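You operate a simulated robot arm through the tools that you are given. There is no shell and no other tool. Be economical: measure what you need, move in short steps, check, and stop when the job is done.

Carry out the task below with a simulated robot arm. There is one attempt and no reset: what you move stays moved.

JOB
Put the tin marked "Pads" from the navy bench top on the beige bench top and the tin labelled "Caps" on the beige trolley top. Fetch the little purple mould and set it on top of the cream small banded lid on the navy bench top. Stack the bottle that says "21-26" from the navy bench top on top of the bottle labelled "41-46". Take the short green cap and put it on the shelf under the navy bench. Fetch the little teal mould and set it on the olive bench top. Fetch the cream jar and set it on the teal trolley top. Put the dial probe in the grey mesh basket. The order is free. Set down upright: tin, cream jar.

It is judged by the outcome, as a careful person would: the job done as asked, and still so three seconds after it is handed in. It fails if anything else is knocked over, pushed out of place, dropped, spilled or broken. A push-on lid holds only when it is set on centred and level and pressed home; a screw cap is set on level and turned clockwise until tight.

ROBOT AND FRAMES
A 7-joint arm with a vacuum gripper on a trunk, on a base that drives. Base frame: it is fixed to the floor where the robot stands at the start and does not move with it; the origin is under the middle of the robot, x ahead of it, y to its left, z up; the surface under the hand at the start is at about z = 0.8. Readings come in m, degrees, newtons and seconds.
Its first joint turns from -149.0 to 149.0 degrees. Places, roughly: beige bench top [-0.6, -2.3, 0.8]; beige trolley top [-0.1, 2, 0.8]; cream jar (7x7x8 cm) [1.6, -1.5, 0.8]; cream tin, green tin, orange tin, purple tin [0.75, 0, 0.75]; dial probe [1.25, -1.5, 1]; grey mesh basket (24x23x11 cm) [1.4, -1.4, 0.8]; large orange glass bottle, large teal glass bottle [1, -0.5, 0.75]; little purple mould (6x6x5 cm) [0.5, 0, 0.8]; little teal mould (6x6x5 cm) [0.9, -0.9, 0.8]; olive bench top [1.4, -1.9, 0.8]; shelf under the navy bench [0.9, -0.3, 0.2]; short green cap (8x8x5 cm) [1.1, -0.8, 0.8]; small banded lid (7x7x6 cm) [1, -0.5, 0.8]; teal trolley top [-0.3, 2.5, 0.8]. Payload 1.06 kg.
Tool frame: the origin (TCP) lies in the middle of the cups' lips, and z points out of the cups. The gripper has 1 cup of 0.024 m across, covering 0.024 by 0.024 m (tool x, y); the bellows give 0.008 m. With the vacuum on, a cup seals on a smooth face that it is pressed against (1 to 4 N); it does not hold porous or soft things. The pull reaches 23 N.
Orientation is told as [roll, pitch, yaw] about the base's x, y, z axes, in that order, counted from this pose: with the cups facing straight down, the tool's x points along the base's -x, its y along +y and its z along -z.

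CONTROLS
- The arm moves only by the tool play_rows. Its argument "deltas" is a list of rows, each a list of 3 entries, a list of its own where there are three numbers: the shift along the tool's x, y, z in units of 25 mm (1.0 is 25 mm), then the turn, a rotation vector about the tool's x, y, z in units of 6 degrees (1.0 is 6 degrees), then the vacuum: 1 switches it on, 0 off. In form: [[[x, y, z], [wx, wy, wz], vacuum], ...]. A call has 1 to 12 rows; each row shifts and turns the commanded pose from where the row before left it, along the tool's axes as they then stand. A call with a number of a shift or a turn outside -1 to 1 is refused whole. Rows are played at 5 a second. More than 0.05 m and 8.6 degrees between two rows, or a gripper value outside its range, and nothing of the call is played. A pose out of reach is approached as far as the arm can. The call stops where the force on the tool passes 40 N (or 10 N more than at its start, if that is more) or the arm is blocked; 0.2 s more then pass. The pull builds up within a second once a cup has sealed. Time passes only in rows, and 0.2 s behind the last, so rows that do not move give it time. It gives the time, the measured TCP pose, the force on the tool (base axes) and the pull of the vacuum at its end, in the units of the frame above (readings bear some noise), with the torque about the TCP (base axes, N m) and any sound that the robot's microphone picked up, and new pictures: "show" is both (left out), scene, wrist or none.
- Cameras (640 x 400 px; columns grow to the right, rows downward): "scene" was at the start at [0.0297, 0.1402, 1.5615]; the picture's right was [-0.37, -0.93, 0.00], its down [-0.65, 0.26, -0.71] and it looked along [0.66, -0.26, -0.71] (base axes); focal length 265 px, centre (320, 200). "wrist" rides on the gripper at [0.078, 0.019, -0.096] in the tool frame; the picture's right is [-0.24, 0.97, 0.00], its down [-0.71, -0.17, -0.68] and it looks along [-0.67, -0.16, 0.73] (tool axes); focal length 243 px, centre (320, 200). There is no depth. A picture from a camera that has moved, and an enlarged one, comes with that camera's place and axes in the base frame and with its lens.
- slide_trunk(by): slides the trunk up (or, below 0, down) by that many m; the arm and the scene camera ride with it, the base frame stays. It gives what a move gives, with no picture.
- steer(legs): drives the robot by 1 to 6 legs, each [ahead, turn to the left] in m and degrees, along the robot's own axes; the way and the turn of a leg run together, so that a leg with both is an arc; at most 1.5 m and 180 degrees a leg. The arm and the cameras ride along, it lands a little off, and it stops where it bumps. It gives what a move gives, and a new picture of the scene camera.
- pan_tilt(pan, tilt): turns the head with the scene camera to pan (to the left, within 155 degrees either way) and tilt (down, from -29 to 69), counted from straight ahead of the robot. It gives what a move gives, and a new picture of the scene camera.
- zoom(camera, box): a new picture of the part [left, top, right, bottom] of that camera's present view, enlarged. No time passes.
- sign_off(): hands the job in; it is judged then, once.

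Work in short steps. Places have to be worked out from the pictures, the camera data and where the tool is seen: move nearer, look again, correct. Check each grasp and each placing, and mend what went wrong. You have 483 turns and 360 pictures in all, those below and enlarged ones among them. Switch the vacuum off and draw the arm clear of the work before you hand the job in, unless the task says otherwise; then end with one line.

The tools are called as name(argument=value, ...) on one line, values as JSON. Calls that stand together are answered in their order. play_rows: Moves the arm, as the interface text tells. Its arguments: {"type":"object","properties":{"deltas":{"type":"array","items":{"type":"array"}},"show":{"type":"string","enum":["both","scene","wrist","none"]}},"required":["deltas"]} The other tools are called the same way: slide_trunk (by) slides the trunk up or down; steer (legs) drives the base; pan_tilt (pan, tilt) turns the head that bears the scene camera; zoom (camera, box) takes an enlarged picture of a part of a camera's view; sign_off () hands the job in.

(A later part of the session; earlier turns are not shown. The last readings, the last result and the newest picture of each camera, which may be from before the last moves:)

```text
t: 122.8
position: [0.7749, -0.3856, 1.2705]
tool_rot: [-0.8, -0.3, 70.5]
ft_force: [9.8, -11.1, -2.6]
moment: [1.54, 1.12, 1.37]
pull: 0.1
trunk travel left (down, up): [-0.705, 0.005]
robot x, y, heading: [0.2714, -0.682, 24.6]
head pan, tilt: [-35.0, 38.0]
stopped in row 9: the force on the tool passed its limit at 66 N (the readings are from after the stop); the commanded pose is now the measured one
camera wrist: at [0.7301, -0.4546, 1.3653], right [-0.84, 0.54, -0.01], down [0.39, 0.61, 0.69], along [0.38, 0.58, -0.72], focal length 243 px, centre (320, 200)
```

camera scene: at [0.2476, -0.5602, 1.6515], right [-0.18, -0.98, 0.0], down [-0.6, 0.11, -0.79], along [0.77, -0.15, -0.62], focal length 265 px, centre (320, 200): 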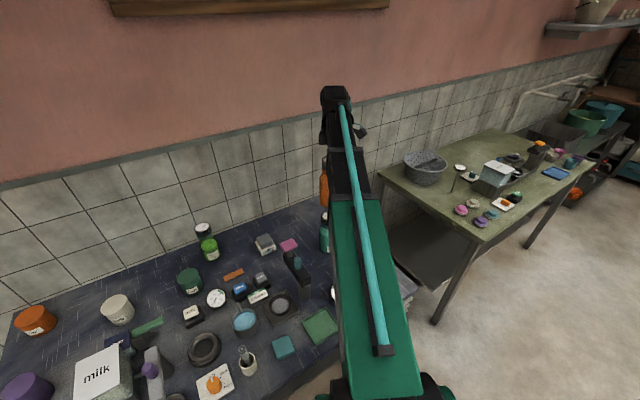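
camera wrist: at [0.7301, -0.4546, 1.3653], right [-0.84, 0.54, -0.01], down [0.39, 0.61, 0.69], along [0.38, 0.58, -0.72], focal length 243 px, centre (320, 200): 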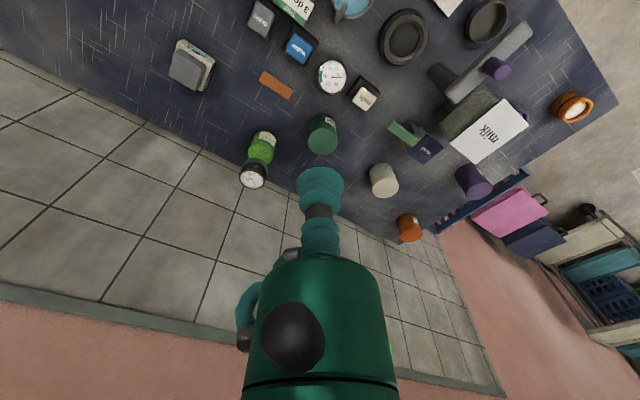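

Force trip again, nothing near—probably speed. I continue slower and at a larger radius.

play_rows(deltas=[[[-0.2, 0.1, 0], [0, 0, 0], 0], [[-0.4, 0.15, 0], [0, 0, 0], 0], [[-0.55, 0.2, 0], [0, 0, 0], 0], [[-0.55, 0.2, 0], [0, 0, 0], 0], [[-0.55, 0.2, 0], [0, 0, 0], 0], [[-0.55, 0.2, 0], [0, 0, 0], 0], [[-0.55, 0.2, 0], [0, 0, 0], 0], [[-0.55, 0.2, 0], [0, 0, 0], 0], [[-0.55, 0.2, 0], [0, 0, 0], 0], [[-0.55, 0.3, 0], [0, 0, 0], 0], [[-0.5, 0.4, 0], [0, 0, 0], 0], [[-0.4, 0.4, 0], [0, 0, 0], 0]], show="none")

play_rows(deltas=[[[-0.4, 0.5, 0], [0, 0, 0], 0], [[-0.4, 0.5, 0], [0, 0, 0], 0], [[-0.4, 0.5, 0], [0, 0, 0], 0], [[-0.4, 0.5, 0], [0, 0, 0], 0], [[-0.4, 0.5, 0], [0, 0, 0], 0], [[-0.4, 0.5, 0], [0, 0, 0], 0], [[-0.4, 0.5, 0], [0, 0, 0], 0], [[-0.4, 0.5, 0], [0, 0, 0], 0], [[-0.4, 0.5, 0], [0, 0, 0], 0], [[-0.4, 0.5, 0], [0, 0, 0], 0], [[-0.3, 0.3, 0], [0, 0, 0], 0], [[-0.1, 0.1, 0], [0, 0, 0], 0]], show="wrist")

```text
t: 123.3
position: [0.7753, -0.3817, 1.2717]
tool_rot: [-0.7, -0.3, 70.9]
ft_force: [9.2, -11.2, -1.8]
moment: [1.46, 1.04, 1.27]
pull: 0.0
trunk travel left (down, up): [-0.705, 0.005]
robot x, y, heading: [0.2766, -0.6776, 24.3]
head pan, tilt: [-35.0, 38.0]
stopped in row 2: the force on the tool passed its limit at 46 N (the readings are from after the stop); the commanded pose is now the measured one
```

```text
t: 123.6
position: [0.77, -0.3756, 1.2705]
tool_rot: [-1.1, -0.2, 71.8]
ft_force: [10.3, -12.0, -1.4]
moment: [1.5, 1.15, 1.3]
pull: 0.0
trunk travel left (down, up): [-0.705, 0.005]
robot x, y, heading: [0.2733, -0.6813, 24.2]
head pan, tilt: [-35.0, 38.0]
stopped in row 1: the force on the tool passed its limit at 56 N (the readings are from after the stop); the commanded pose is now the measured one
camera wrist: at [0.727, -0.4441, 1.3654], right [-0.85, 0.53, -0.02], down [0.37, 0.62, 0.69], along [0.37, 0.58, -0.72], focal length 243 px, centre (320, 200)
```

wrist: 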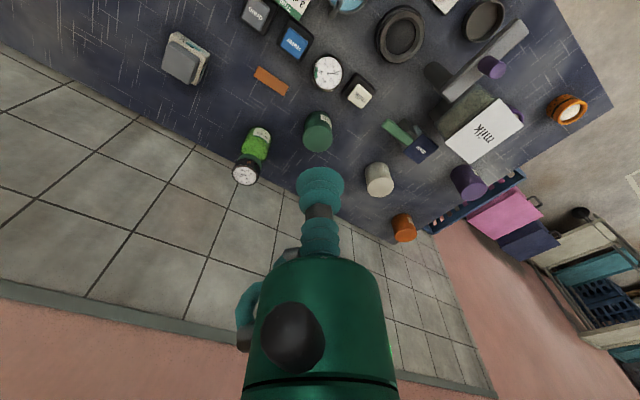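

Steady contact force: something on the gripper touches. I look with the scene camera.

pan_tilt(pan=-10, tilt=30)

```text
t: 124.5
position: [0.772, -0.3765, 1.2695]
tool_rot: [-0.9, -0.3, 71.6]
ft_force: [16.8, -19.5, -8.1]
moment: [2.79, 1.68, 2.24]
pull: 0.1
trunk travel left (down, up): [-0.705, 0.005]
robot x, y, heading: [0.2767, -0.6833, 24.3]
head pan, tilt: [-10.0, 30.0]
camera scene: at [0.2499, -0.5219, 1.6638], right [0.25, -0.97, 0.0], down [-0.48, -0.12, -0.87], along [0.84, 0.21, -0.5], focal length 265 px, centre (320, 200)
```

scene: 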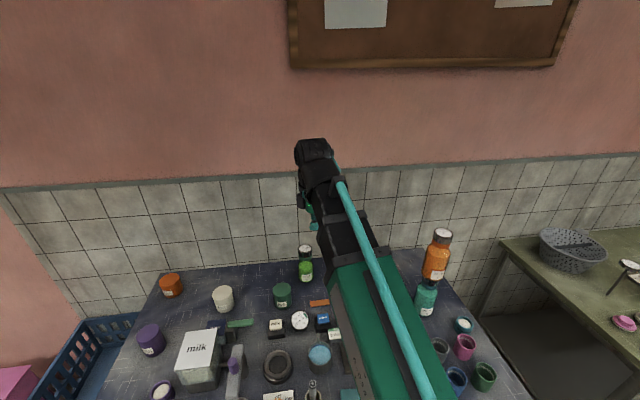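

The gripper is folded against the forearm; I move radially outward first, then sweep left at larger radius.

play_rows(deltas=[[[-0.2, -0.2, 0], [0, 0, 0], 0], [[-0.4, -0.35, 0], [0, 0, 0], 0], [[-0.45, -0.38, 0], [0, 0, 0], 0], [[-0.45, -0.38, 0], [0, 0, 0], 0], [[-0.45, -0.38, 0], [0, 0, 0], 0], [[-0.45, -0.38, 0], [0, 0, 0], 0], [[-0.45, -0.38, 0], [0, 0, 0], 0], [[-0.45, -0.38, 0], [0, 0, 0], 0], [[-0.45, -0.38, 0], [0, 0, 0], 0], [[-0.45, -0.38, 0], [0, 0, 0], 0], [[-0.3, -0.25, 0], [0, 0, 0], 0]], show="none")

```text
t: 126.9
position: [0.8966, -0.2994, 1.2741]
tool_rot: [-1.0, -0.1, 71.5]
ft_force: [-0.1, -0.1, -0.6]
moment: [0.02, 0.03, 0.0]
pull: 0.0
trunk travel left (down, up): [-0.705, 0.005]
robot x, y, heading: [0.272, -0.6807, 24.5]
head pan, tilt: [-10.0, 30.0]
```

play_rows(deltas=[[[-0.2, 0.3, 0], [0, 0, 0], 0], [[-0.36, 0.57, 0], [0, 0, 0], 0], [[-0.44, 0.7, 0], [0, 0, 0], 0], [[-0.44, 0.7, 0], [0, 0, 0], 0], [[-0.44, 0.7, 0], [0, 0, 0], 0], [[-0.44, 0.7, 0], [0, 0, 0], 0], [[-0.44, 0.7, 0], [0, 0, 0], 0], [[-0.44, 0.7, 0], [0, 0, 0], 0], [[-0.44, 0.7, 0], [0, 0, 0], 0], [[-0.44, 0.7, 0], [0, 0, 0], 0], [[-0.44, 0.7, 0], [0, 0, 0], 0], [[-0.3, 0.6, 0], [0, 0, 0], 0]], show="none")

play_rows(deltas=[[[-0.1, 0.7, 0], [0, 0, 0], 0], [[-0.08, 0.75, 0], [0, 0, 0], 0], [[-0.08, 0.75, 0], [0, 0, 0], 0], [[-0.08, 0.75, 0], [0, 0, 0], 0], [[-0.08, 0.75, 0], [0, 0, 0], 0], [[-0.08, 0.75, 0], [0, 0, 0], 0], [[-0.08, 0.75, 0], [0, 0, 0], 0], [[-0.08, 0.75, 0], [0, 0, 0], 0], [[-0.08, 0.75, 0], [0, 0, 0], 0], [[-0.08, 0.75, 0], [0, 0, 0], 0], [[-0.08, 0.6, 0], [0, 0, 0], 0], [[0, 0.4, 0], [0, 0, 0], 0]], show="wrist")

```text
t: 129.5
position: [0.7499, -0.1215, 1.2681]
tool_rot: [-0.9, -0.3, 71.5]
ft_force: [0.3, 0.5, 0.7]
moment: [0.01, -0.03, 0.0]
pull: 0.0
trunk travel left (down, up): [-0.705, 0.005]
robot x, y, heading: [0.2751, -0.6815, 24.3]
head pan, tilt: [-10.0, 30.0]
```

```text
t: 132.1
position: [0.5583, -0.0336, 1.2683]
tool_rot: [-0.9, -0.2, 71.6]
ft_force: [0.6, 0.4, 0.4]
moment: [0.02, 0.02, 0.0]
pull: 0.1
trunk travel left (down, up): [-0.705, 0.005]
robot x, y, heading: [0.2761, -0.6856, 24.3]
head pan, tilt: [-10.0, 30.0]
camera wrist: at [0.5142, -0.1035, 1.3622], right [-0.85, 0.53, -0.01], down [0.38, 0.62, 0.69], along [0.38, 0.58, -0.72], focal length 243 px, centre (320, 200)
```

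wrist: 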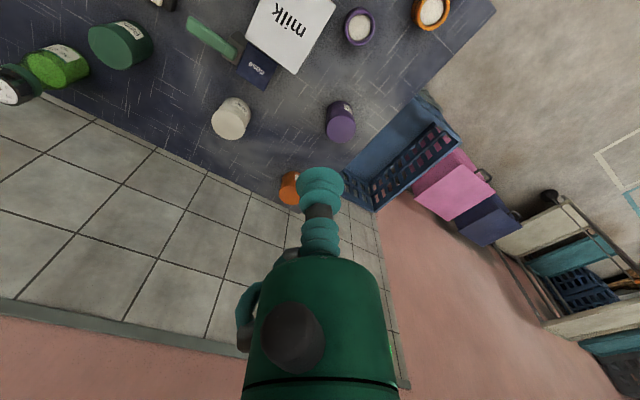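

Purple mould at (0.503,-0.006). Approach and look closer at its top.

play_rows(deltas=[[[-0.03, 0.2, 0.3], [0, 0, 0], 0], [[-0.03, 0.2, 0.6], [0, 0, 0], 0], [[-0.03, 0.2, 0.7], [0, 0, 0], 0], [[-0.03, 0.2, 0.7], [0, 0, 0], 0], [[-0.03, 0.2, 0.7], [0, 0, 0], 0], [[-0.03, 0.2, 0.7], [0, 0, 0], 0], [[-0.03, 0.2, 0.7], [0, 0, 0], 0], [[-0.03, 0.2, 0.7], [0, 0, 0], 0], [[-0.03, 0.2, 0.7], [0, 0, 0], 0], [[-0.03, 0.2, 0.7], [0, 0, 0], 0], [[-0.03, 0.2, 0.7], [0, 0, 0], 0], [[-0.03, 0.2, 0.7], [0, 0, 0], 0]], show="none")

play_rows(deltas=[[[0, 0, 0.7], [0, 0, 0], 0], [[0, 0, 0.7], [0, 0, 0], 0], [[0, 0, 0.6], [0, 0, 0], 0], [[0, 0, 0.3], [0, 0, 0], 0]], show="wrist")

zoom(camera="wrist", box=[240, 0, 400, 140])

```text
t: 134.7
position: [0.5066, -0.0063, 1.068]
tool_rot: [-0.9, -0.2, 71.6]
ft_force: [0.4, -0.3, 0.3]
moment: [-0.01, -0.05, 0.02]
pull: 0.1
trunk travel left (down, up): [-0.705, 0.005]
robot x, y, heading: [0.2724, -0.6785, 24.2]
head pan, tilt: [-10.0, 30.0]
```

```text
t: 135.7
position: [0.5091, -0.0069, 1.0114]
tool_rot: [-0.9, -0.2, 71.6]
ft_force: [0.0, 0.0, 0.4]
moment: [0.01, -0.03, 0.01]
pull: 0.0
trunk travel left (down, up): [-0.705, 0.005]
robot x, y, heading: [0.2751, -0.6834, 24.2]
head pan, tilt: [-10.0, 30.0]
camera wrist: at [0.4649, -0.0763, 1.1055], right [-0.85, 0.53, -0.01], down [0.38, 0.62, 0.69], along [0.38, 0.58, -0.72], focal length 243 px, centre (320, 200)
```

wrist: 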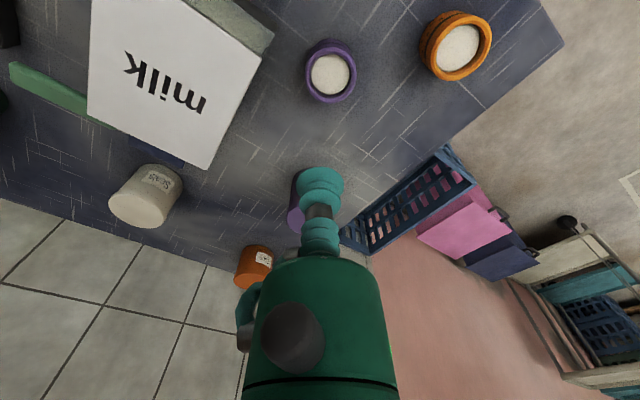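

```text
2.86 times, centred on (320, 70) of wrist
camera zoom: at [0.4649, -0.0763, 1.1055], right [-0.85, 0.53, -0.01], down [0.38, 0.62, 0.69], along [0.38, 0.58, -0.72], focal length 693 px, centre (320, 571)
```

zoom: 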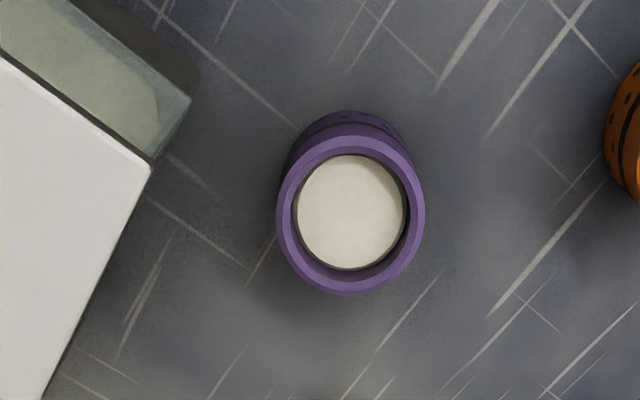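

The mould has a solid cream fill ~4 cm wide. I try suction on that surface; approach first.

play_rows(deltas=[[[0.03, 0.1, 0.3], [0, 0, 0], 0], [[0.03, 0.1, 0.6], [0, 0, 0], 0], [[0.03, 0.1, 0.7], [0, 0, 0], 0], [[0.02, 0.1, 0.7], [0, 0, 0], 0], [[0, 0, 0.7], [0, 0, 0], 0], [[0, 0, 0.7], [0, 0, 0], 0], [[0, 0, 0.6], [0, 0, 0], 0], [[0, 0, 0.5], [0, 0, 0], 0], [[0, 0, 0.4], [0, 0, 0], 0], [[0, 0, 0.2], [0, 0, 0], 0]], show="wrist")

```text
t: 137.9
position: [0.499, -0.0084, 0.8756]
tool_rot: [-0.9, -0.1, 71.5]
ft_force: [-0.6, -0.1, -0.1]
moment: [0.02, 0.03, -0.02]
pull: 0.0
trunk travel left (down, up): [-0.705, 0.005]
robot x, y, heading: [0.2722, -0.6802, 24.4]
head pan, tilt: [-10.0, 30.0]
camera wrist: at [0.4562, -0.0759, 0.9707], right [-0.85, 0.53, -0.01], down [0.38, 0.62, 0.69], along [0.38, 0.58, -0.72], focal length 243 px, centre (320, 200)
```

wrist: 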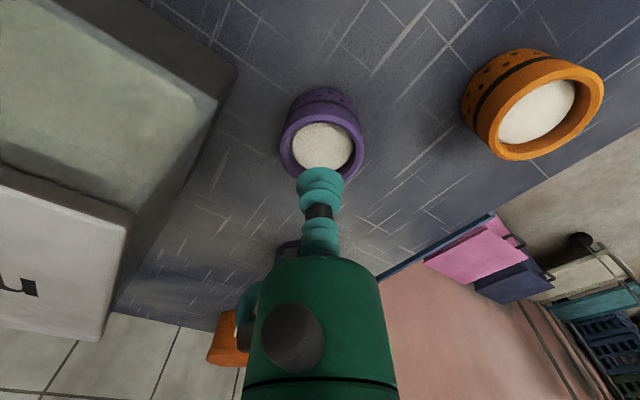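

Centred. Descend with vacuum on in small steps.

play_rows(deltas=[[[0, 0, 0.2], [0, 0, 0], 1], [[0, 0, 0.3], [0, 0, 0], 1], [[0, 0, 0.3], [0, 0, 0], 1], [[0, 0, 0.3], [0, 0, 0], 1], [[0, 0, 0.2], [0, 0, 0], 1], [[0, 0, 0.1], [0, 0, 0], 1], [[0, 0, 0.1], [0, 0, 0], 1], [[0, 0, 0], [0, 0, 0], 1]], show="wrist")

```text
t: 139.7
position: [0.5006, -0.007, 0.8393]
tool_rot: [-0.9, -0.3, 71.6]
ft_force: [0.3, 0.0, 0.7]
moment: [0.0, 0.0, 0.0]
pull: 0.0
trunk travel left (down, up): [-0.705, 0.005]
robot x, y, heading: [0.273, -0.6757, 24.3]
head pan, tilt: [-10.0, 30.0]
camera wrist: at [0.4572, -0.0761, 0.9333], right [-0.85, 0.53, -0.01], down [0.38, 0.62, 0.69], along [0.38, 0.58, -0.72], focal length 243 px, centre (320, 200)
```

wrist: 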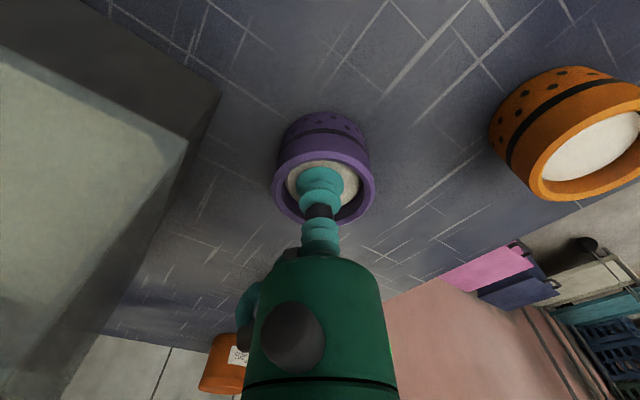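

play_rows(deltas=[[[0, 0, 0.1], [0, 0, 0], 1], [[0, 0, 0.1], [0, 0, 0], 1], [[0, 0, 0.1], [0, 0, 0], 1], [[0, 0, 0], [0, 0, 0], 1], [[0, 0, 0], [0, 0, 0], 1]], show="none")

```text
t: 140.9
position: [0.5005, -0.007, 0.831]
tool_rot: [-0.9, -0.2, 71.5]
ft_force: [0.4, 0.7, -0.5]
moment: [0.01, 0.0, 0.0]
pull: 0.1
trunk travel left (down, up): [-0.705, 0.005]
robot x, y, heading: [0.2749, -0.6848, 24.3]
head pan, tilt: [-10.0, 30.0]
```

play_rows(deltas=[[[0, 0, 0.1], [0, 0, 0], 1], [[0, 0, 0.1], [0, 0, 0], 1], [[0, 0, 0.1], [0, 0, 0], 1], [[0, 0, 0], [0, 0, 0], 1], [[0, 0, 0], [0, 0, 0], 1]], show="wrist")

```text
t: 142.1
position: [0.5008, -0.0084, 0.8234]
tool_rot: [-0.9, -0.3, 71.5]
ft_force: [-0.6, 1.2, 0.2]
moment: [0.0, -0.03, 0.0]
pull: 0.1
trunk travel left (down, up): [-0.705, 0.005]
robot x, y, heading: [0.2767, -0.6789, 24.5]
head pan, tilt: [-10.0, 30.0]
camera wrist: at [0.4567, -0.0764, 0.9179], right [-0.85, 0.53, -0.01], down [0.38, 0.62, 0.69], along [0.38, 0.58, -0.72], focal length 243 px, centre (320, 200)
```

wrist: 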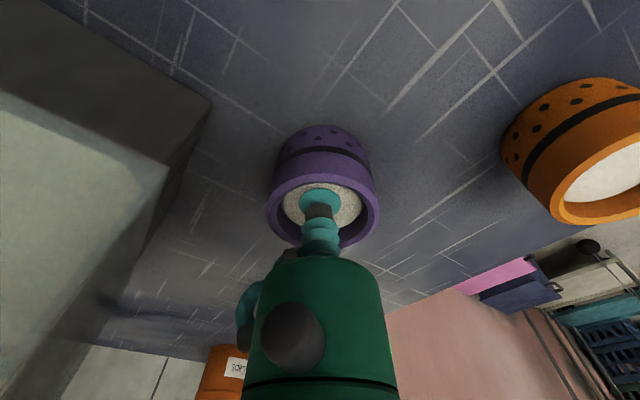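

No force although the cup seems to enter the fill; I probe further down gently for a solid floor.

play_rows(deltas=[[[0, 0, 0.1], [0, 0, 0], 1], [[0, 0, 0.1], [0, 0, 0], 1], [[0, 0, 0.1], [0, 0, 0], 1], [[0, 0, 0.1], [0, 0, 0], 1], [[0, 0, 0], [0, 0, 0], 1], [[0, 0, 0], [0, 0, 0], 1]], show="none")

```text
t: 143.5
position: [0.5009, -0.0059, 0.8131]
tool_rot: [-0.9, -0.3, 71.6]
ft_force: [-0.6, 0.3, -0.1]
moment: [-0.02, 0.01, 0.03]
pull: 0.1
trunk travel left (down, up): [-0.705, 0.005]
robot x, y, heading: [0.2709, -0.6787, 24.2]
head pan, tilt: [-10.0, 30.0]
```

play_rows(deltas=[[[0, 0, 0.1], [0, 0, 0], 1], [[0, 0, 0.1], [0, 0, 0], 1], [[0, 0, 0.1], [0, 0, 0], 1], [[0, 0, 0], [0, 0, 0], 1], [[0, 0, 0], [0, 0, 0], 1]], show="wrist")

```text
t: 144.7
position: [0.5009, -0.0072, 0.8058]
tool_rot: [-0.9, -0.1, 71.6]
ft_force: [0.5, 0.0, 0.7]
moment: [-0.02, 0.0, -0.03]
pull: 23.4
trunk travel left (down, up): [-0.705, 0.005]
robot x, y, heading: [0.274, -0.6842, 24.3]
head pan, tilt: [-10.0, 30.0]
camera wrist: at [0.4574, -0.076, 0.9002], right [-0.85, 0.53, -0.01], down [0.38, 0.62, 0.69], along [0.38, 0.58, -0.72], focal length 243 px, centre (320, 200)
```

wrist: 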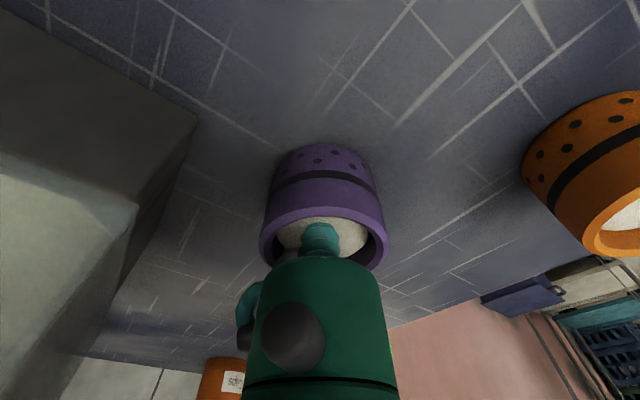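

Sealed on the mould's floor (pull 23 N). Lift it.

play_rows(deltas=[[[0, 0, -0.2], [0, 0, 0], 1], [[0, 0, -0.3], [0, 0, 0], 1], [[0, 0, -0.5], [0, 0, 0], 1], [[0, 0, -0.6], [0, 0, 0], 1], [[0, 0, -0.7], [0, 0, 0], 1], [[0, 0, -0.7], [0, 0, 0], 1], [[0, 0, -0.7], [0, 0, 0], 1], [[0, 0, -0.7], [0, 0, 0], 1], [[0, 0, -0.7], [0, 0, 0], 1], [[0, 0, -0.7], [0, 0, 0], 1], [[0, 0, -0.7], [0, 0, 0], 1], [[0, 0, -0.7], [0, 0, 0], 1]], show="wrist")

play_rows(deltas=[[[0, 0, -0.5], [0, 0, 0], 1], [[0, 0, -0.7], [0, 0, 0], 1], [[0, 0, -0.7], [0, 0, 0], 1], [[0, 0, -0.7], [0, 0, 0], 1], [[0, 0, -0.7], [0, 0, 0], 1], [[0, 0, -0.5], [0, 0, 0], 1]], show="none")

```text
t: 147.3
position: [0.4983, -0.0067, 0.9866]
tool_rot: [-0.8, -0.2, 71.5]
ft_force: [0.9, -0.1, -0.8]
moment: [0.03, 0.02, 0.0]
pull: 22.6
trunk travel left (down, up): [-0.705, 0.005]
robot x, y, heading: [0.2728, -0.6807, 24.2]
head pan, tilt: [-10.0, 30.0]
camera wrist: at [0.4547, -0.076, 1.0813], right [-0.85, 0.53, -0.01], down [0.38, 0.62, 0.69], along [0.38, 0.58, -0.72], focal length 243 px, centre (320, 200)
```

wrist: 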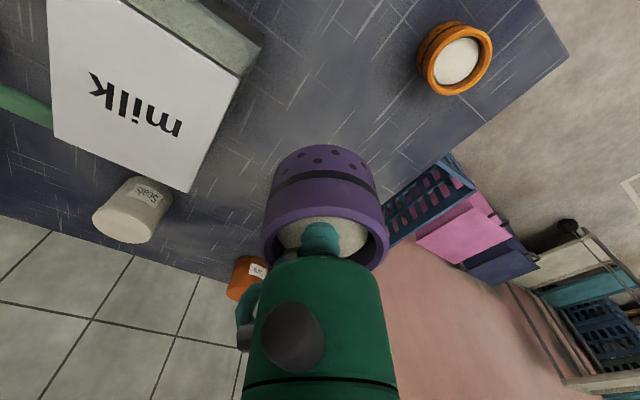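

```text
t: 148.7
position: [0.4968, -0.0065, 1.08]
tool_rot: [-0.9, -0.4, 71.5]
ft_force: [-0.2, -0.2, -0.6]
moment: [-0.01, -0.03, -0.01]
pull: 23.3
trunk travel left (down, up): [-0.705, 0.005]
robot x, y, heading: [0.274, -0.682, 24.1]
head pan, tilt: [-10.0, 30.0]
```

Carry the mould along an arc (radius > 0.7) to near the cream block.

play_rows(deltas=[[[0.05, -0.3, 0], [0, 0, 0], 1], [[0.1, -0.6, 0], [0, 0, 0], 1], [[0.13, -0.75, 0], [0, 0, 0], 1], [[0.13, -0.75, 0], [0, 0, 0], 1], [[0.13, -0.75, 0], [0, 0, 0], 1], [[0.13, -0.75, 0], [0, 0, 0], 1], [[0.13, -0.75, 0], [0, 0, 0], 1], [[0.13, -0.75, 0], [0, 0, 0], 1], [[0.13, -0.75, 0], [0, 0, 0], 1], [[0.13, -0.75, 0], [0, 0, 0], 1], [[0.13, -0.75, 0], [0, 0, 0], 1], [[0.13, -0.75, 0], [0, 0, 0], 1]], show="none")

play_rows(deltas=[[[0.13, -0.75, 0], [0, 0, 0], 1], [[0.13, -0.75, 0], [0, 0, 0], 1], [[0.13, -0.75, 0], [0, 0, 0], 1], [[0.13, -0.75, 0], [0, 0, 0], 1], [[0.13, -0.75, 0], [0, 0, 0], 1], [[0.13, -0.75, 0], [0, 0, 0], 1], [[0.13, -0.75, 0], [0, 0, 0], 1], [[0.3, -0.6, 0], [0, 0, 0], 1], [[0.4, -0.6, 0], [0, 0, 0], 1], [[0.4, -0.6, 0], [0, 0, 0], 1], [[0.4, -0.6, 0], [0, 0, 0], 1], [[0.4, -0.6, 0], [0, 0, 0], 1]], show="none")

play_rows(deltas=[[[0.4, -0.6, 0], [0, 0, 0], 1], [[0.4, -0.6, 0], [0, 0, 0], 1], [[0.4, -0.6, 0], [0, 0, 0], 1], [[0.4, -0.6, 0], [0, 0, 0], 1], [[0.4, -0.6, 0], [0, 0, 0], 1], [[0.4, -0.6, 0], [0, 0, 0], 1], [[0.4, -0.6, 0], [0, 0, 0], 1], [[0.4, -0.6, 0], [0, 0, 0], 1], [[0.4, -0.6, 0], [0, 0, 0], 1], [[0.4, -0.6, 0], [0, 0, 0], 1], [[0.3, -0.4, 0], [0, 0, 0], 1], [[0.2, -0.2, 0], [0, 0, 0], 1]], show="wrist")

```text
t: 151.3
position: [0.6834, -0.1077, 1.0852]
tool_rot: [-0.9, -0.2, 71.5]
ft_force: [-0.3, 0.1, -0.4]
moment: [0.02, 0.0, 0.0]
pull: 22.9
trunk travel left (down, up): [-0.705, 0.005]
robot x, y, heading: [0.2755, -0.6809, 24.2]
head pan, tilt: [-10.0, 30.0]
```

```text
t: 153.9
position: [0.8596, -0.2392, 1.0866]
tool_rot: [-0.9, -0.3, 71.5]
ft_force: [0.7, 0.3, -1.5]
moment: [0.01, 0.01, 0.03]
pull: 23.4
trunk travel left (down, up): [-0.705, 0.005]
robot x, y, heading: [0.2735, -0.6816, 24.0]
head pan, tilt: [-10.0, 30.0]
```

```text
t: 156.5
position: [0.9792, -0.3981, 1.0879]
tool_rot: [-0.9, -0.2, 71.5]
ft_force: [-0.2, -0.6, -0.8]
moment: [-0.02, -0.03, 0.01]
pull: 22.7
trunk travel left (down, up): [-0.705, 0.005]
robot x, y, heading: [0.2755, -0.6783, 24.2]
head pan, tilt: [-10.0, 30.0]
camera wrist: at [0.9359, -0.4672, 1.1836], right [-0.85, 0.53, -0.01], down [0.38, 0.62, 0.69], along [0.38, 0.58, -0.72], focal length 243 px, centre (320, 200)
```

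wrist: 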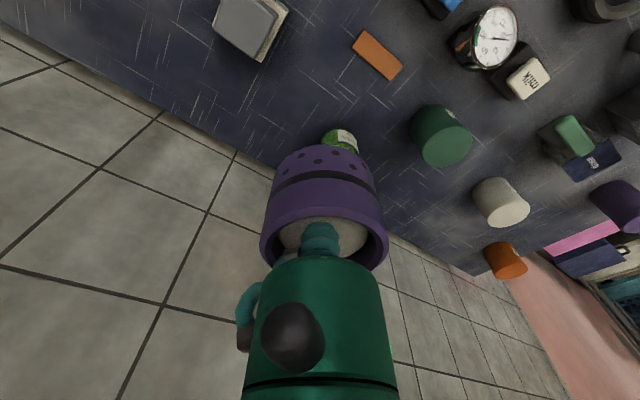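

Block centre ≈ (1.036,-0.475). Move above it and descend partway, then check from both cameras.

play_rows(deltas=[[[0.15, -0.2, 0], [0, 0, 0], 1], [[0.35, -0.5, 0], [0, 0, 0], 1], [[0.4, -0.57, 0], [0, 0, 0], 1], [[0.4, -0.57, 0], [0, 0, 0], 1], [[0.4, -0.57, 0], [0, 0, 0], 1], [[0.35, -0.5, 0.2], [0, 0, 0], 1], [[0.15, -0.23, 0.5], [0, 0, 0], 1], [[0, 0, 0.7], [0, 0, 0], 1], [[0, 0, 0.7], [0, 0, 0], 1], [[0, 0, 0.7], [0, 0, 0], 1], [[0, 0, 0.7], [0, 0, 0], 1], [[0, 0, 0.7], [0, 0, 0], 1]], show="wrist")

pan_tilt(pan=-15, tilt=40)

```text
t: 159.1
position: [1.0372, -0.4758, 0.985]
tool_rot: [-0.9, -0.1, 71.5]
ft_force: [-0.1, 0.1, -1.3]
moment: [-0.01, -0.01, 0.0]
pull: 22.9
trunk travel left (down, up): [-0.705, 0.005]
robot x, y, heading: [0.2758, -0.6775, 24.1]
head pan, tilt: [-10.0, 30.0]
camera wrist: at [0.9935, -0.5444, 1.0794], right [-0.85, 0.53, -0.01], down [0.38, 0.62, 0.69], along [0.38, 0.58, -0.72], focal length 243 px, centre (320, 200)
```

wrist: 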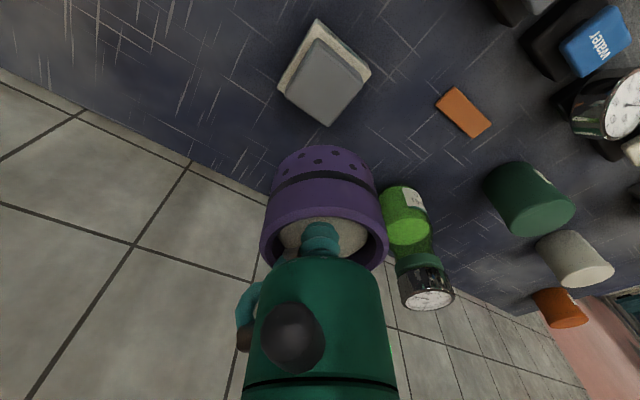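

```text
t: 159.8
position: [1.037, -0.4755, 0.9852]
tool_rot: [-0.9, -0.3, 71.4]
ft_force: [-0.5, -1.3, -1.1]
moment: [0.01, -0.04, 0.0]
pull: 22.9
trunk travel left (down, up): [-0.705, 0.005]
robot x, y, heading: [0.2704, -0.6796, 24.2]
head pan, tilt: [-15.0, 40.0]
camera scene: at [0.2461, -0.5304, 1.6485], right [0.16, -0.99, 0.0], down [-0.63, -0.1, -0.77], along [0.76, 0.12, -0.64], focal length 265 px, centre (320, 200)
```

scene: 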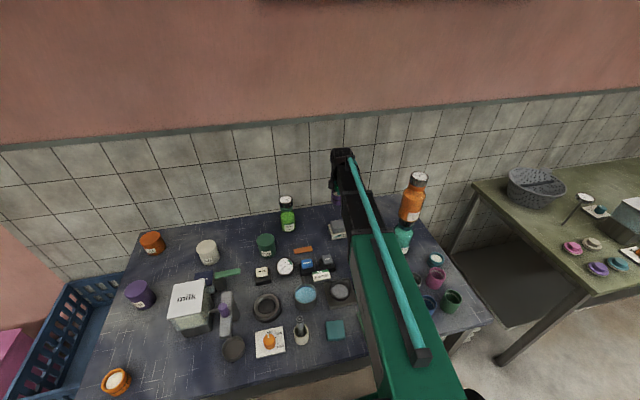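

Position is good (block top between 0.83 and 0.855). Descend further and re-check.

play_rows(deltas=[[[0, 0, 0.3], [0, 0, 0], 1], [[0, 0, 0.5], [0, 0, 0], 1], [[0, 0, 0.6], [0, 0, 0], 1], [[0, 0, 0.6], [0, 0, 0], 1], [[0, 0, 0.6], [0, 0, 0], 1], [[0, 0, 0.5], [0, 0, 0], 1], [[0, 0, 0.3], [0, 0, 0], 1], [[0, 0, 0.2], [0, 0, 0], 1]], show="wrist")

zoom(camera="scene", box=[290, 160, 390, 260])

```text
t: 161.6
position: [1.0397, -0.4759, 0.8964]
tool_rot: [-0.8, -0.3, 71.5]
ft_force: [-0.2, -0.3, -1.0]
moment: [-0.02, 0.0, -0.04]
pull: 22.9
trunk travel left (down, up): [-0.705, 0.005]
robot x, y, heading: [0.2753, -0.6814, 24.4]
head pan, tilt: [-15.0, 40.0]
camera wrist: at [0.9953, -0.5439, 0.9906], right [-0.85, 0.53, -0.01], down [0.38, 0.62, 0.69], along [0.38, 0.58, -0.72], focal length 243 px, centre (320, 200)
```

wrist: 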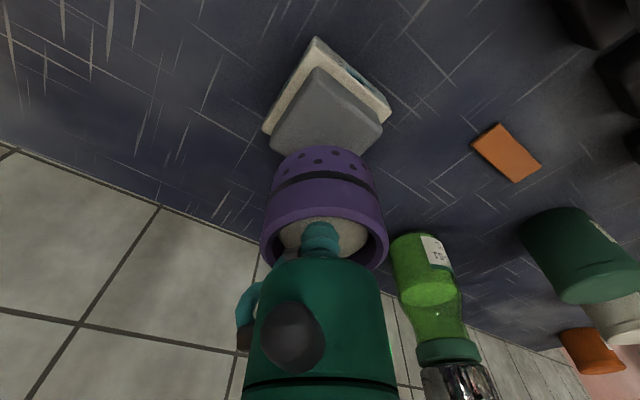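

```text
4.00 times, centred on (340, 210) of scene
camera zoom: at [0.2461, -0.5304, 1.6485], right [0.16, -0.99, 0.0], down [-0.63, -0.1, -0.77], along [0.76, 0.12, -0.64], focal length 1060 px, centre (240, 160)
```

zoom: 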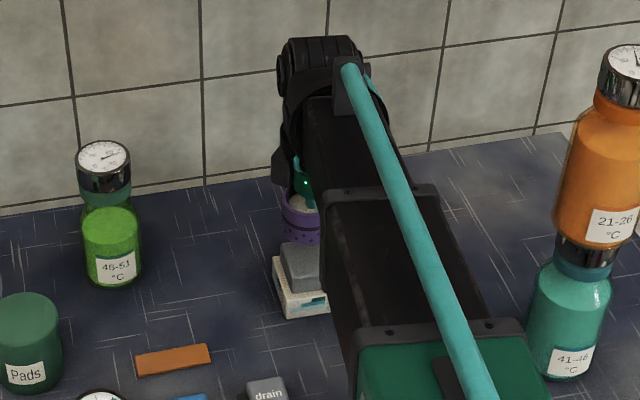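

Alignment fine in both views. Lower to contact.

play_rows(deltas=[[[0, 0, 0.2], [0, 0, 0], 1], [[0, 0, 0.3], [0, 0, 0], 1], [[0, 0, 0.2], [0, 0, 0], 1], [[0, 0, 0.1], [0, 0, 0], 1], [[0, 0, 0.1], [0, 0, 0], 1], [[0, 0, 0.1], [0, 0, 0], 1], [[0, 0, 0.1], [0, 0, 0], 1]], show="none")

```text
t: 163.2
position: [1.0397, -0.4763, 0.8689]
tool_rot: [-0.9, -0.2, 71.5]
ft_force: [0.7, 0.3, -0.1]
moment: [-0.01, 0.01, 0.04]
pull: 22.9
trunk travel left (down, up): [-0.705, 0.005]
robot x, y, heading: [0.2736, -0.6806, 24.5]
head pan, tilt: [-15.0, 40.0]
```

play_rows(deltas=[[[0, 0, 0.1], [0, 0, 0], 1], [[0, 0, 0.1], [0, 0, 0], 1], [[0, 0, 0.0], [0, 0, 0], 1]], show="none")

play_rows(deltas=[[[0, 0, 0.1], [0, 0, 0], 1], [[0, 0, 0.1], [0, 0, 0], 1], [[0, 0, 0.0], [0, 0, 0], 1]], show="wrist")

```text
t: 164.0
position: [1.0397, -0.4776, 0.8613]
tool_rot: [-1.0, -0.3, 71.5]
ft_force: [-1.0, 0.0, -0.4]
moment: [-0.02, 0.01, 0.0]
pull: 23.0
trunk travel left (down, up): [-0.705, 0.005]
robot x, y, heading: [0.2727, -0.6837, 24.2]
head pan, tilt: [-15.0, 40.0]
```

```text
t: 164.8
position: [1.0389, -0.4775, 0.8586]
tool_rot: [-1.0, -0.2, 71.5]
ft_force: [4.1, 0.3, 15.8]
moment: [0.01, 0.13, 0.0]
pull: 22.6
trunk travel left (down, up): [-0.705, 0.005]
robot x, y, heading: [0.2753, -0.6816, 24.0]
head pan, tilt: [-15.0, 40.0]
camera wrist: at [0.9951, -0.5453, 0.9532], right [-0.85, 0.53, -0.02], down [0.37, 0.62, 0.69], along [0.38, 0.58, -0.72], focal length 243 px, centre (320, 200)
```

wrist: 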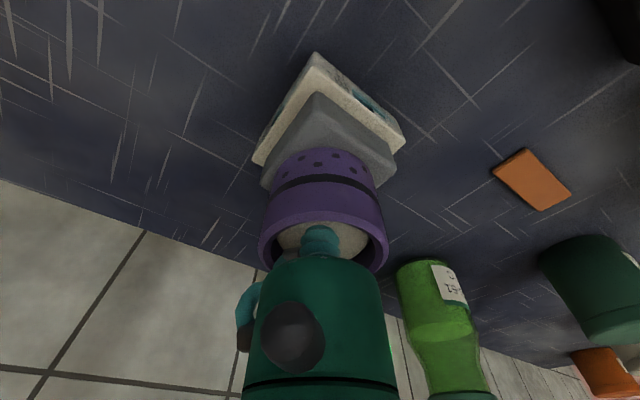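

Contact on the block. Ease, release, rise.

play_rows(deltas=[[[0, 0, -0.1], [0, 0, 0], 1], [[0, 0, 0], [0, 0, 0], 0], [[0, 0, 0], [0, 0, 0], 0], [[0, 0, 0], [0, 0, 0], 0], [[0, 0, 0], [0, 0, 0], 0], [[0, 0, -0.1], [0, 0, 0], 0], [[0, 0, -0.2], [0, 0, 0], 0], [[0, 0, -0.3], [0, 0, 0], 0], [[0, 0, -0.5], [0, 0, 0], 0], [[0, 0, -0.6], [0, 0, 0], 0], [[0, 0, -0.7], [0, 0, 0], 0], [[0, 0, -0.7], [0, 0, 0], 0]], show="wrist")

zoom(camera="scene", box=[290, 160, 390, 260])

```text
t: 167.4
position: [1.0391, -0.4762, 0.9385]
tool_rot: [-0.9, -0.2, 71.6]
ft_force: [0.0, -0.4, 0.0]
moment: [-0.01, -0.01, -0.04]
pull: 0.1
trunk travel left (down, up): [-0.705, 0.005]
robot x, y, heading: [0.2742, -0.6797, 24.3]
head pan, tilt: [-15.0, 40.0]
camera wrist: at [0.9958, -0.5437, 1.0329], right [-0.85, 0.53, -0.01], down [0.38, 0.62, 0.69], along [0.38, 0.58, -0.72], focal length 243 px, centre (320, 200)
```

wrist: 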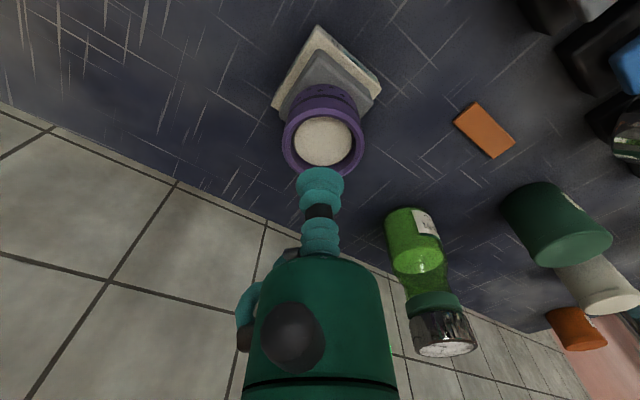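

```text
4.00 times, centred on (340, 210) of scene
camera zoom: at [0.246, -0.5305, 1.6485], right [0.16, -0.99, 0.0], down [-0.63, -0.1, -0.77], along [0.76, 0.12, -0.64], focal length 1060 px, centre (240, 160)
```

zoom: 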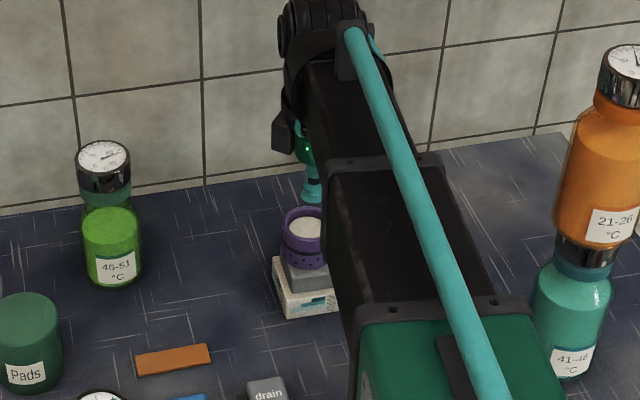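

Mould stands on the block. Next the "Pads" tin at about (0.883,-0.218): rise and move over it.

play_rows(deltas=[[[0, 0, -0.5], [0, 0, 0], 0], [[0, 0, -0.7], [0, 0, 0], 0], [[0, 0, -0.8], [0, 0, 0], 0], [[0, 0, -0.8], [0, 0, 0], 0], [[0, 0, -0.8], [0, 0, 0], 0], [[-0.1, 0.12, -0.8], [0, 0, 0], 0], [[-0.3, 0.35, -0.5], [0, 0, 0], 0], [[-0.45, 0.53, 0], [0, 0, 0], 0], [[-0.45, 0.53, 0], [0, 0, 0], 0], [[-0.45, 0.53, 0], [0, 0, 0], 0], [[-0.45, 0.53, 0], [0, 0, 0], 0], [[-0.45, 0.53, 0], [0, 0, 0], 0]], show="none")

play_rows(deltas=[[[-0.45, 0.53, 0], [0, 0, 0], 0], [[-0.45, 0.53, 0], [0, 0, 0], 0], [[-0.45, 0.53, 0], [0, 0, 0], 0], [[-0.45, 0.53, 0], [0, 0, 0], 0], [[-0.45, 0.53, 0], [0, 0, 0], 0], [[-0.45, 0.53, 0], [0, 0, 0], 0], [[-0.45, 0.53, 0], [0, 0, 0], 0], [[-0.45, 0.53, 0], [0, 0, 0], 0], [[-0.45, 0.53, 0], [0, 0, 0], 0], [[-0.45, 0.53, 0], [0, 0, 0], 0], [[-0.45, 0.53, 0], [0, 0, 0], 0], [[-0.2, 0.3, 0], [0, 0, 0], 0]], show="wrist")

```text
t: 170.0
position: [0.9841, -0.3883, 1.0583]
tool_rot: [-0.9, -0.3, 71.5]
ft_force: [-0.1, -0.1, 0.5]
moment: [-0.03, -0.02, 0.01]
pull: 0.0
trunk travel left (down, up): [-0.705, 0.005]
robot x, y, heading: [0.2747, -0.6815, 24.4]
head pan, tilt: [-15.0, 40.0]
```

```text
t: 172.6
position: [0.8772, -0.2183, 1.0574]
tool_rot: [-0.9, -0.3, 71.5]
ft_force: [0.3, 0.3, -0.8]
moment: [-0.01, -0.01, 0.02]
pull: 0.0
trunk travel left (down, up): [-0.705, 0.005]
robot x, y, heading: [0.2737, -0.6807, 24.2]
head pan, tilt: [-15.0, 40.0]
camera wrist: at [0.8347, -0.287, 1.1527], right [-0.85, 0.53, -0.01], down [0.38, 0.62, 0.69], along [0.38, 0.58, -0.72], focal length 243 px, centre (320, 200)
```

wrist: 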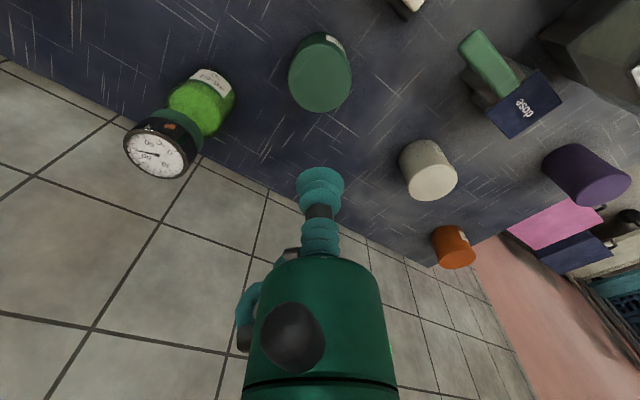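

Aligned over the tin. Descend with vacuum.

play_rows(deltas=[[[0, 0, 0.3], [0, 0, 0], 1], [[0, 0, 0.6], [0, 0, 0], 1], [[0, 0, 0.7], [0, 0, 0], 1], [[0, 0, 0.7], [0, 0, 0], 1], [[0, 0, 0.7], [0, 0, 0], 1], [[0, 0, 0.7], [0, 0, 0], 1], [[0, 0, 0.7], [0, 0, 0], 1], [[0, 0, 0.7], [0, 0, 0], 1], [[0, 0, 0.5], [0, 0, 0], 1], [[0, 0, 0.3], [0, 0, 0], 1], [[0, 0, 0.1], [0, 0, 0], 1], [[0, 0, 0], [0, 0, 0], 1]], show="wrist")

```text
t: 175.2
position: [0.8823, -0.2192, 0.9071]
tool_rot: [-0.9, -0.3, 71.4]
ft_force: [0.5, -0.7, -0.2]
moment: [0.0, -0.03, -0.02]
pull: 0.0
trunk travel left (down, up): [-0.705, 0.005]
robot x, y, heading: [0.2738, -0.6812, 24.3]
head pan, tilt: [-15.0, 40.0]
camera wrist: at [0.8382, -0.2878, 1.0021], right [-0.85, 0.53, -0.01], down [0.38, 0.62, 0.69], along [0.38, 0.58, -0.72], focal length 243 px, centre (320, 200)
```

wrist: 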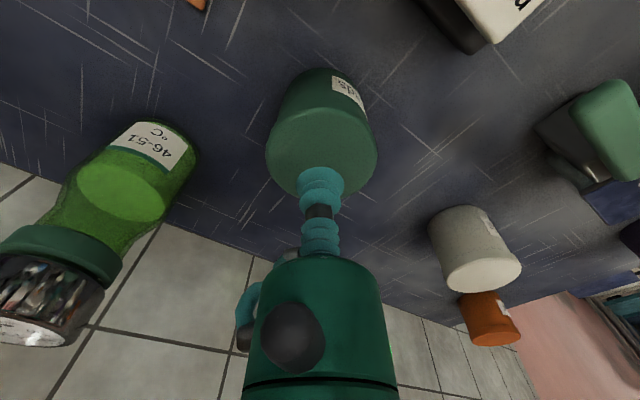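

play_rows(deltas=[[[0, 0, 0.3], [0, 0, 0], 1], [[0, 0, 0.4], [0, 0, 0], 1], [[0, 0, 0.2], [0, 0, 0], 1], [[0, 0, 0.15], [0, 0, 0], 1], [[0, 0, 0.12], [0, 0, 0], 1], [[0, 0, 0.1], [0, 0, 0], 1], [[0, 0, 0], [0, 0, 0], 1], [[0, 0, 0], [0, 0, 0], 1]], show="none")

```text
t: 177.0
position: [0.8831, -0.2181, 0.876]
tool_rot: [-0.9, -0.3, 71.5]
ft_force: [3.7, -4.4, 15.9]
moment: [-0.01, 0.12, 0.03]
pull: 23.1
trunk travel left (down, up): [-0.705, 0.005]
robot x, y, heading: [0.2747, -0.681, 24.3]
head pan, tilt: [-15.0, 40.0]
```

Sealed. Lift the tin high.

play_rows(deltas=[[[0, 0, -0.2], [0, 0, 0], 1], [[0, 0, -0.4], [0, 0, 0], 1], [[0, 0, -0.6], [0, 0, 0], 1], [[0, 0, -0.8], [0, 0, 0], 1], [[0, 0, -0.9], [0, 0, 0], 1], [[0, 0, -0.9], [0, 0, 0], 1], [[0, 0, -0.9], [0, 0, 0], 1], [[0, 0, -0.9], [0, 0, 0], 1], [[0, 0, -0.9], [0, 0, 0], 1], [[0, 0, -0.9], [0, 0, 0], 1], [[0, 0, -0.8], [0, 0, 0], 1], [[0, 0, -0.4], [0, 0, 0], 1]], show="wrist")

steer(legs=[[-0.35, 0]])

pan_tilt(pan=-110, tilt=25)

```text
t: 179.6
position: [0.8791, -0.2184, 1.0903]
tool_rot: [-0.8, -0.3, 71.6]
ft_force: [0.0, 1.1, -1.8]
moment: [-0.01, 0.02, 0.01]
pull: 22.7
trunk travel left (down, up): [-0.705, 0.005]
robot x, y, heading: [0.2743, -0.68, 24.3]
head pan, tilt: [-15.0, 40.0]
camera wrist: at [0.8351, -0.2867, 1.185], right [-0.85, 0.53, -0.01], down [0.38, 0.62, 0.69], along [0.38, 0.58, -0.72], focal length 243 px, centre (320, 200)
```

wrist: 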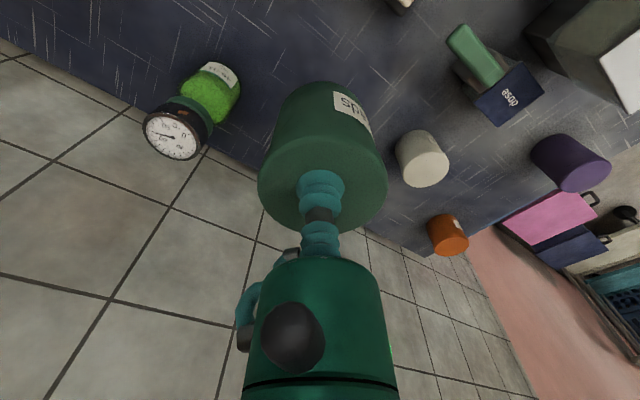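

```text
t: 181.9
position: [0.5577, -0.3609, 1.0904]
tool_rot: [-0.9, -0.3, 71.7]
ft_force: [-0.3, -0.8, -2.1]
moment: [-0.04, -0.02, 0.02]
pull: 22.9
trunk travel left (down, up): [-0.705, 0.005]
robot x, y, heading: [-0.0463, -0.8248, 24.2]
head pan, tilt: [-15.0, 40.0]
camera scene: at [-0.074, -0.6755, 1.6485], right [0.17, -0.99, 0.0], down [-0.63, -0.11, -0.77], along [0.76, 0.13, -0.64], focal length 265 px, centre (320, 200)
```

scene: 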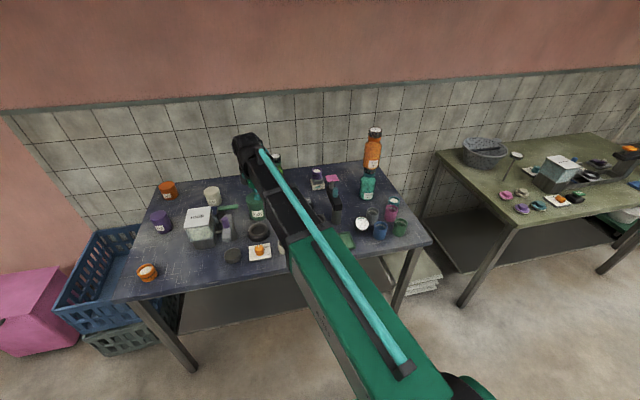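

```text
t: 183.6
position: [0.5591, -0.3616, 1.0898]
tool_rot: [-0.9, -0.3, 71.7]
ft_force: [-0.6, -0.4, -2.4]
moment: [0.0, 0.01, -0.03]
pull: 23.1
trunk travel left (down, up): [-0.705, 0.005]
robot x, y, heading: [-0.0438, -0.8268, 24.5]
head pan, tilt: [-110.0, 25.0]
camera scene: at [-0.1496, -0.781, 1.6718], right [-1.0, -0.08, 0.0], down [-0.03, 0.42, -0.91], along [0.07, -0.9, -0.42], focal length 265 px, centre (320, 200)
```

scene: 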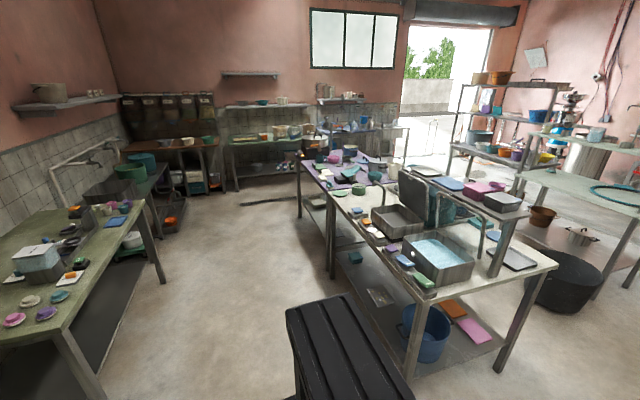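

zoom(camera="scene", box=[320, 150, 560, 310])

```text
2.50 times, centred on (440, 230) of scene
camera zoom: at [-0.1496, -0.781, 1.6718], right [-1.0, -0.08, 0.0], down [-0.03, 0.42, -0.91], along [0.07, -0.9, -0.42], focal length 663 px, centre (20, 125)
```

zoom: 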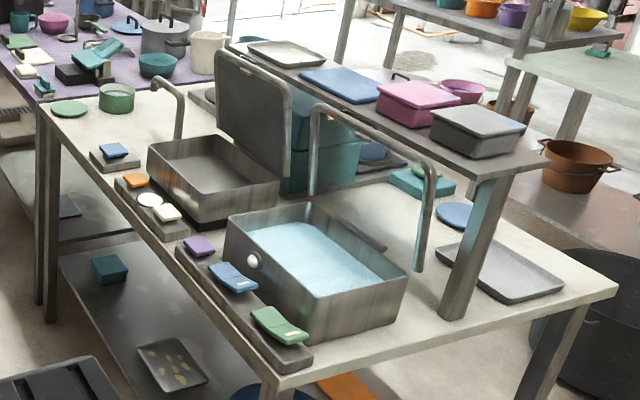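

Free spot on the beige bench: near its far aisle-side end, about (-0.24,-2.62). I raise the tin a little and drive down the aisle.

play_rows(deltas=[[[0, 0, -0.4], [0, 0, 0], 1], [[0, 0, -0.7], [0, 0, 0], 1], [[0, 0, -0.7], [0, 0, 0], 1], [[0, 0, -0.4], [0, 0, 0], 1]], show="none")

steer(legs=[[0, -92.2], [0.7, 0]])

```text
t: 184.6
position: [0.5561, -0.3595, 1.145]
tool_rot: [-0.8, -0.2, 71.8]
ft_force: [-0.1, -0.7, -1.5]
moment: [-0.03, 0.0, 0.03]
pull: 23.4
trunk travel left (down, up): [-0.705, 0.005]
robot x, y, heading: [-0.0445, -0.8271, 24.4]
head pan, tilt: [-110.0, 25.0]
```

```text
t: 192.3
position: [0.6584, -2.0803, 1.1455]
tool_rot: [-0.9, -0.2, -20.5]
ft_force: [0.0, -0.2, -1.6]
moment: [0.07, -0.01, 0.01]
pull: 22.7
trunk travel left (down, up): [-0.705, 0.005]
robot x, y, heading: [0.2136, -1.4588, -67.5]
head pan, tilt: [-110.0, 25.0]
camera scene: at [0.2639, -1.3588, 1.6718], right [-0.04, 1.0, 0.0], down [0.42, 0.02, -0.91], along [-0.91, -0.04, -0.42], focal length 265 px, centre (320, 200)
```

scene: 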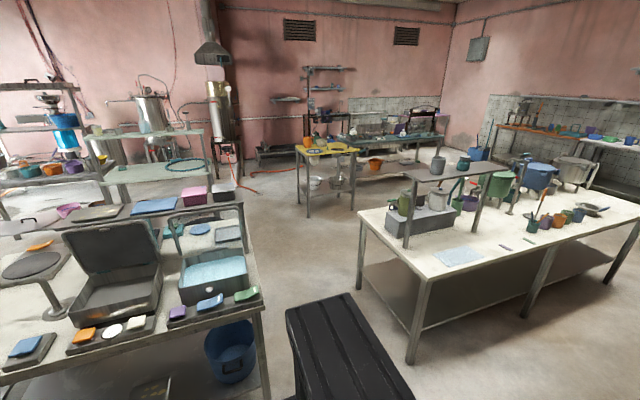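

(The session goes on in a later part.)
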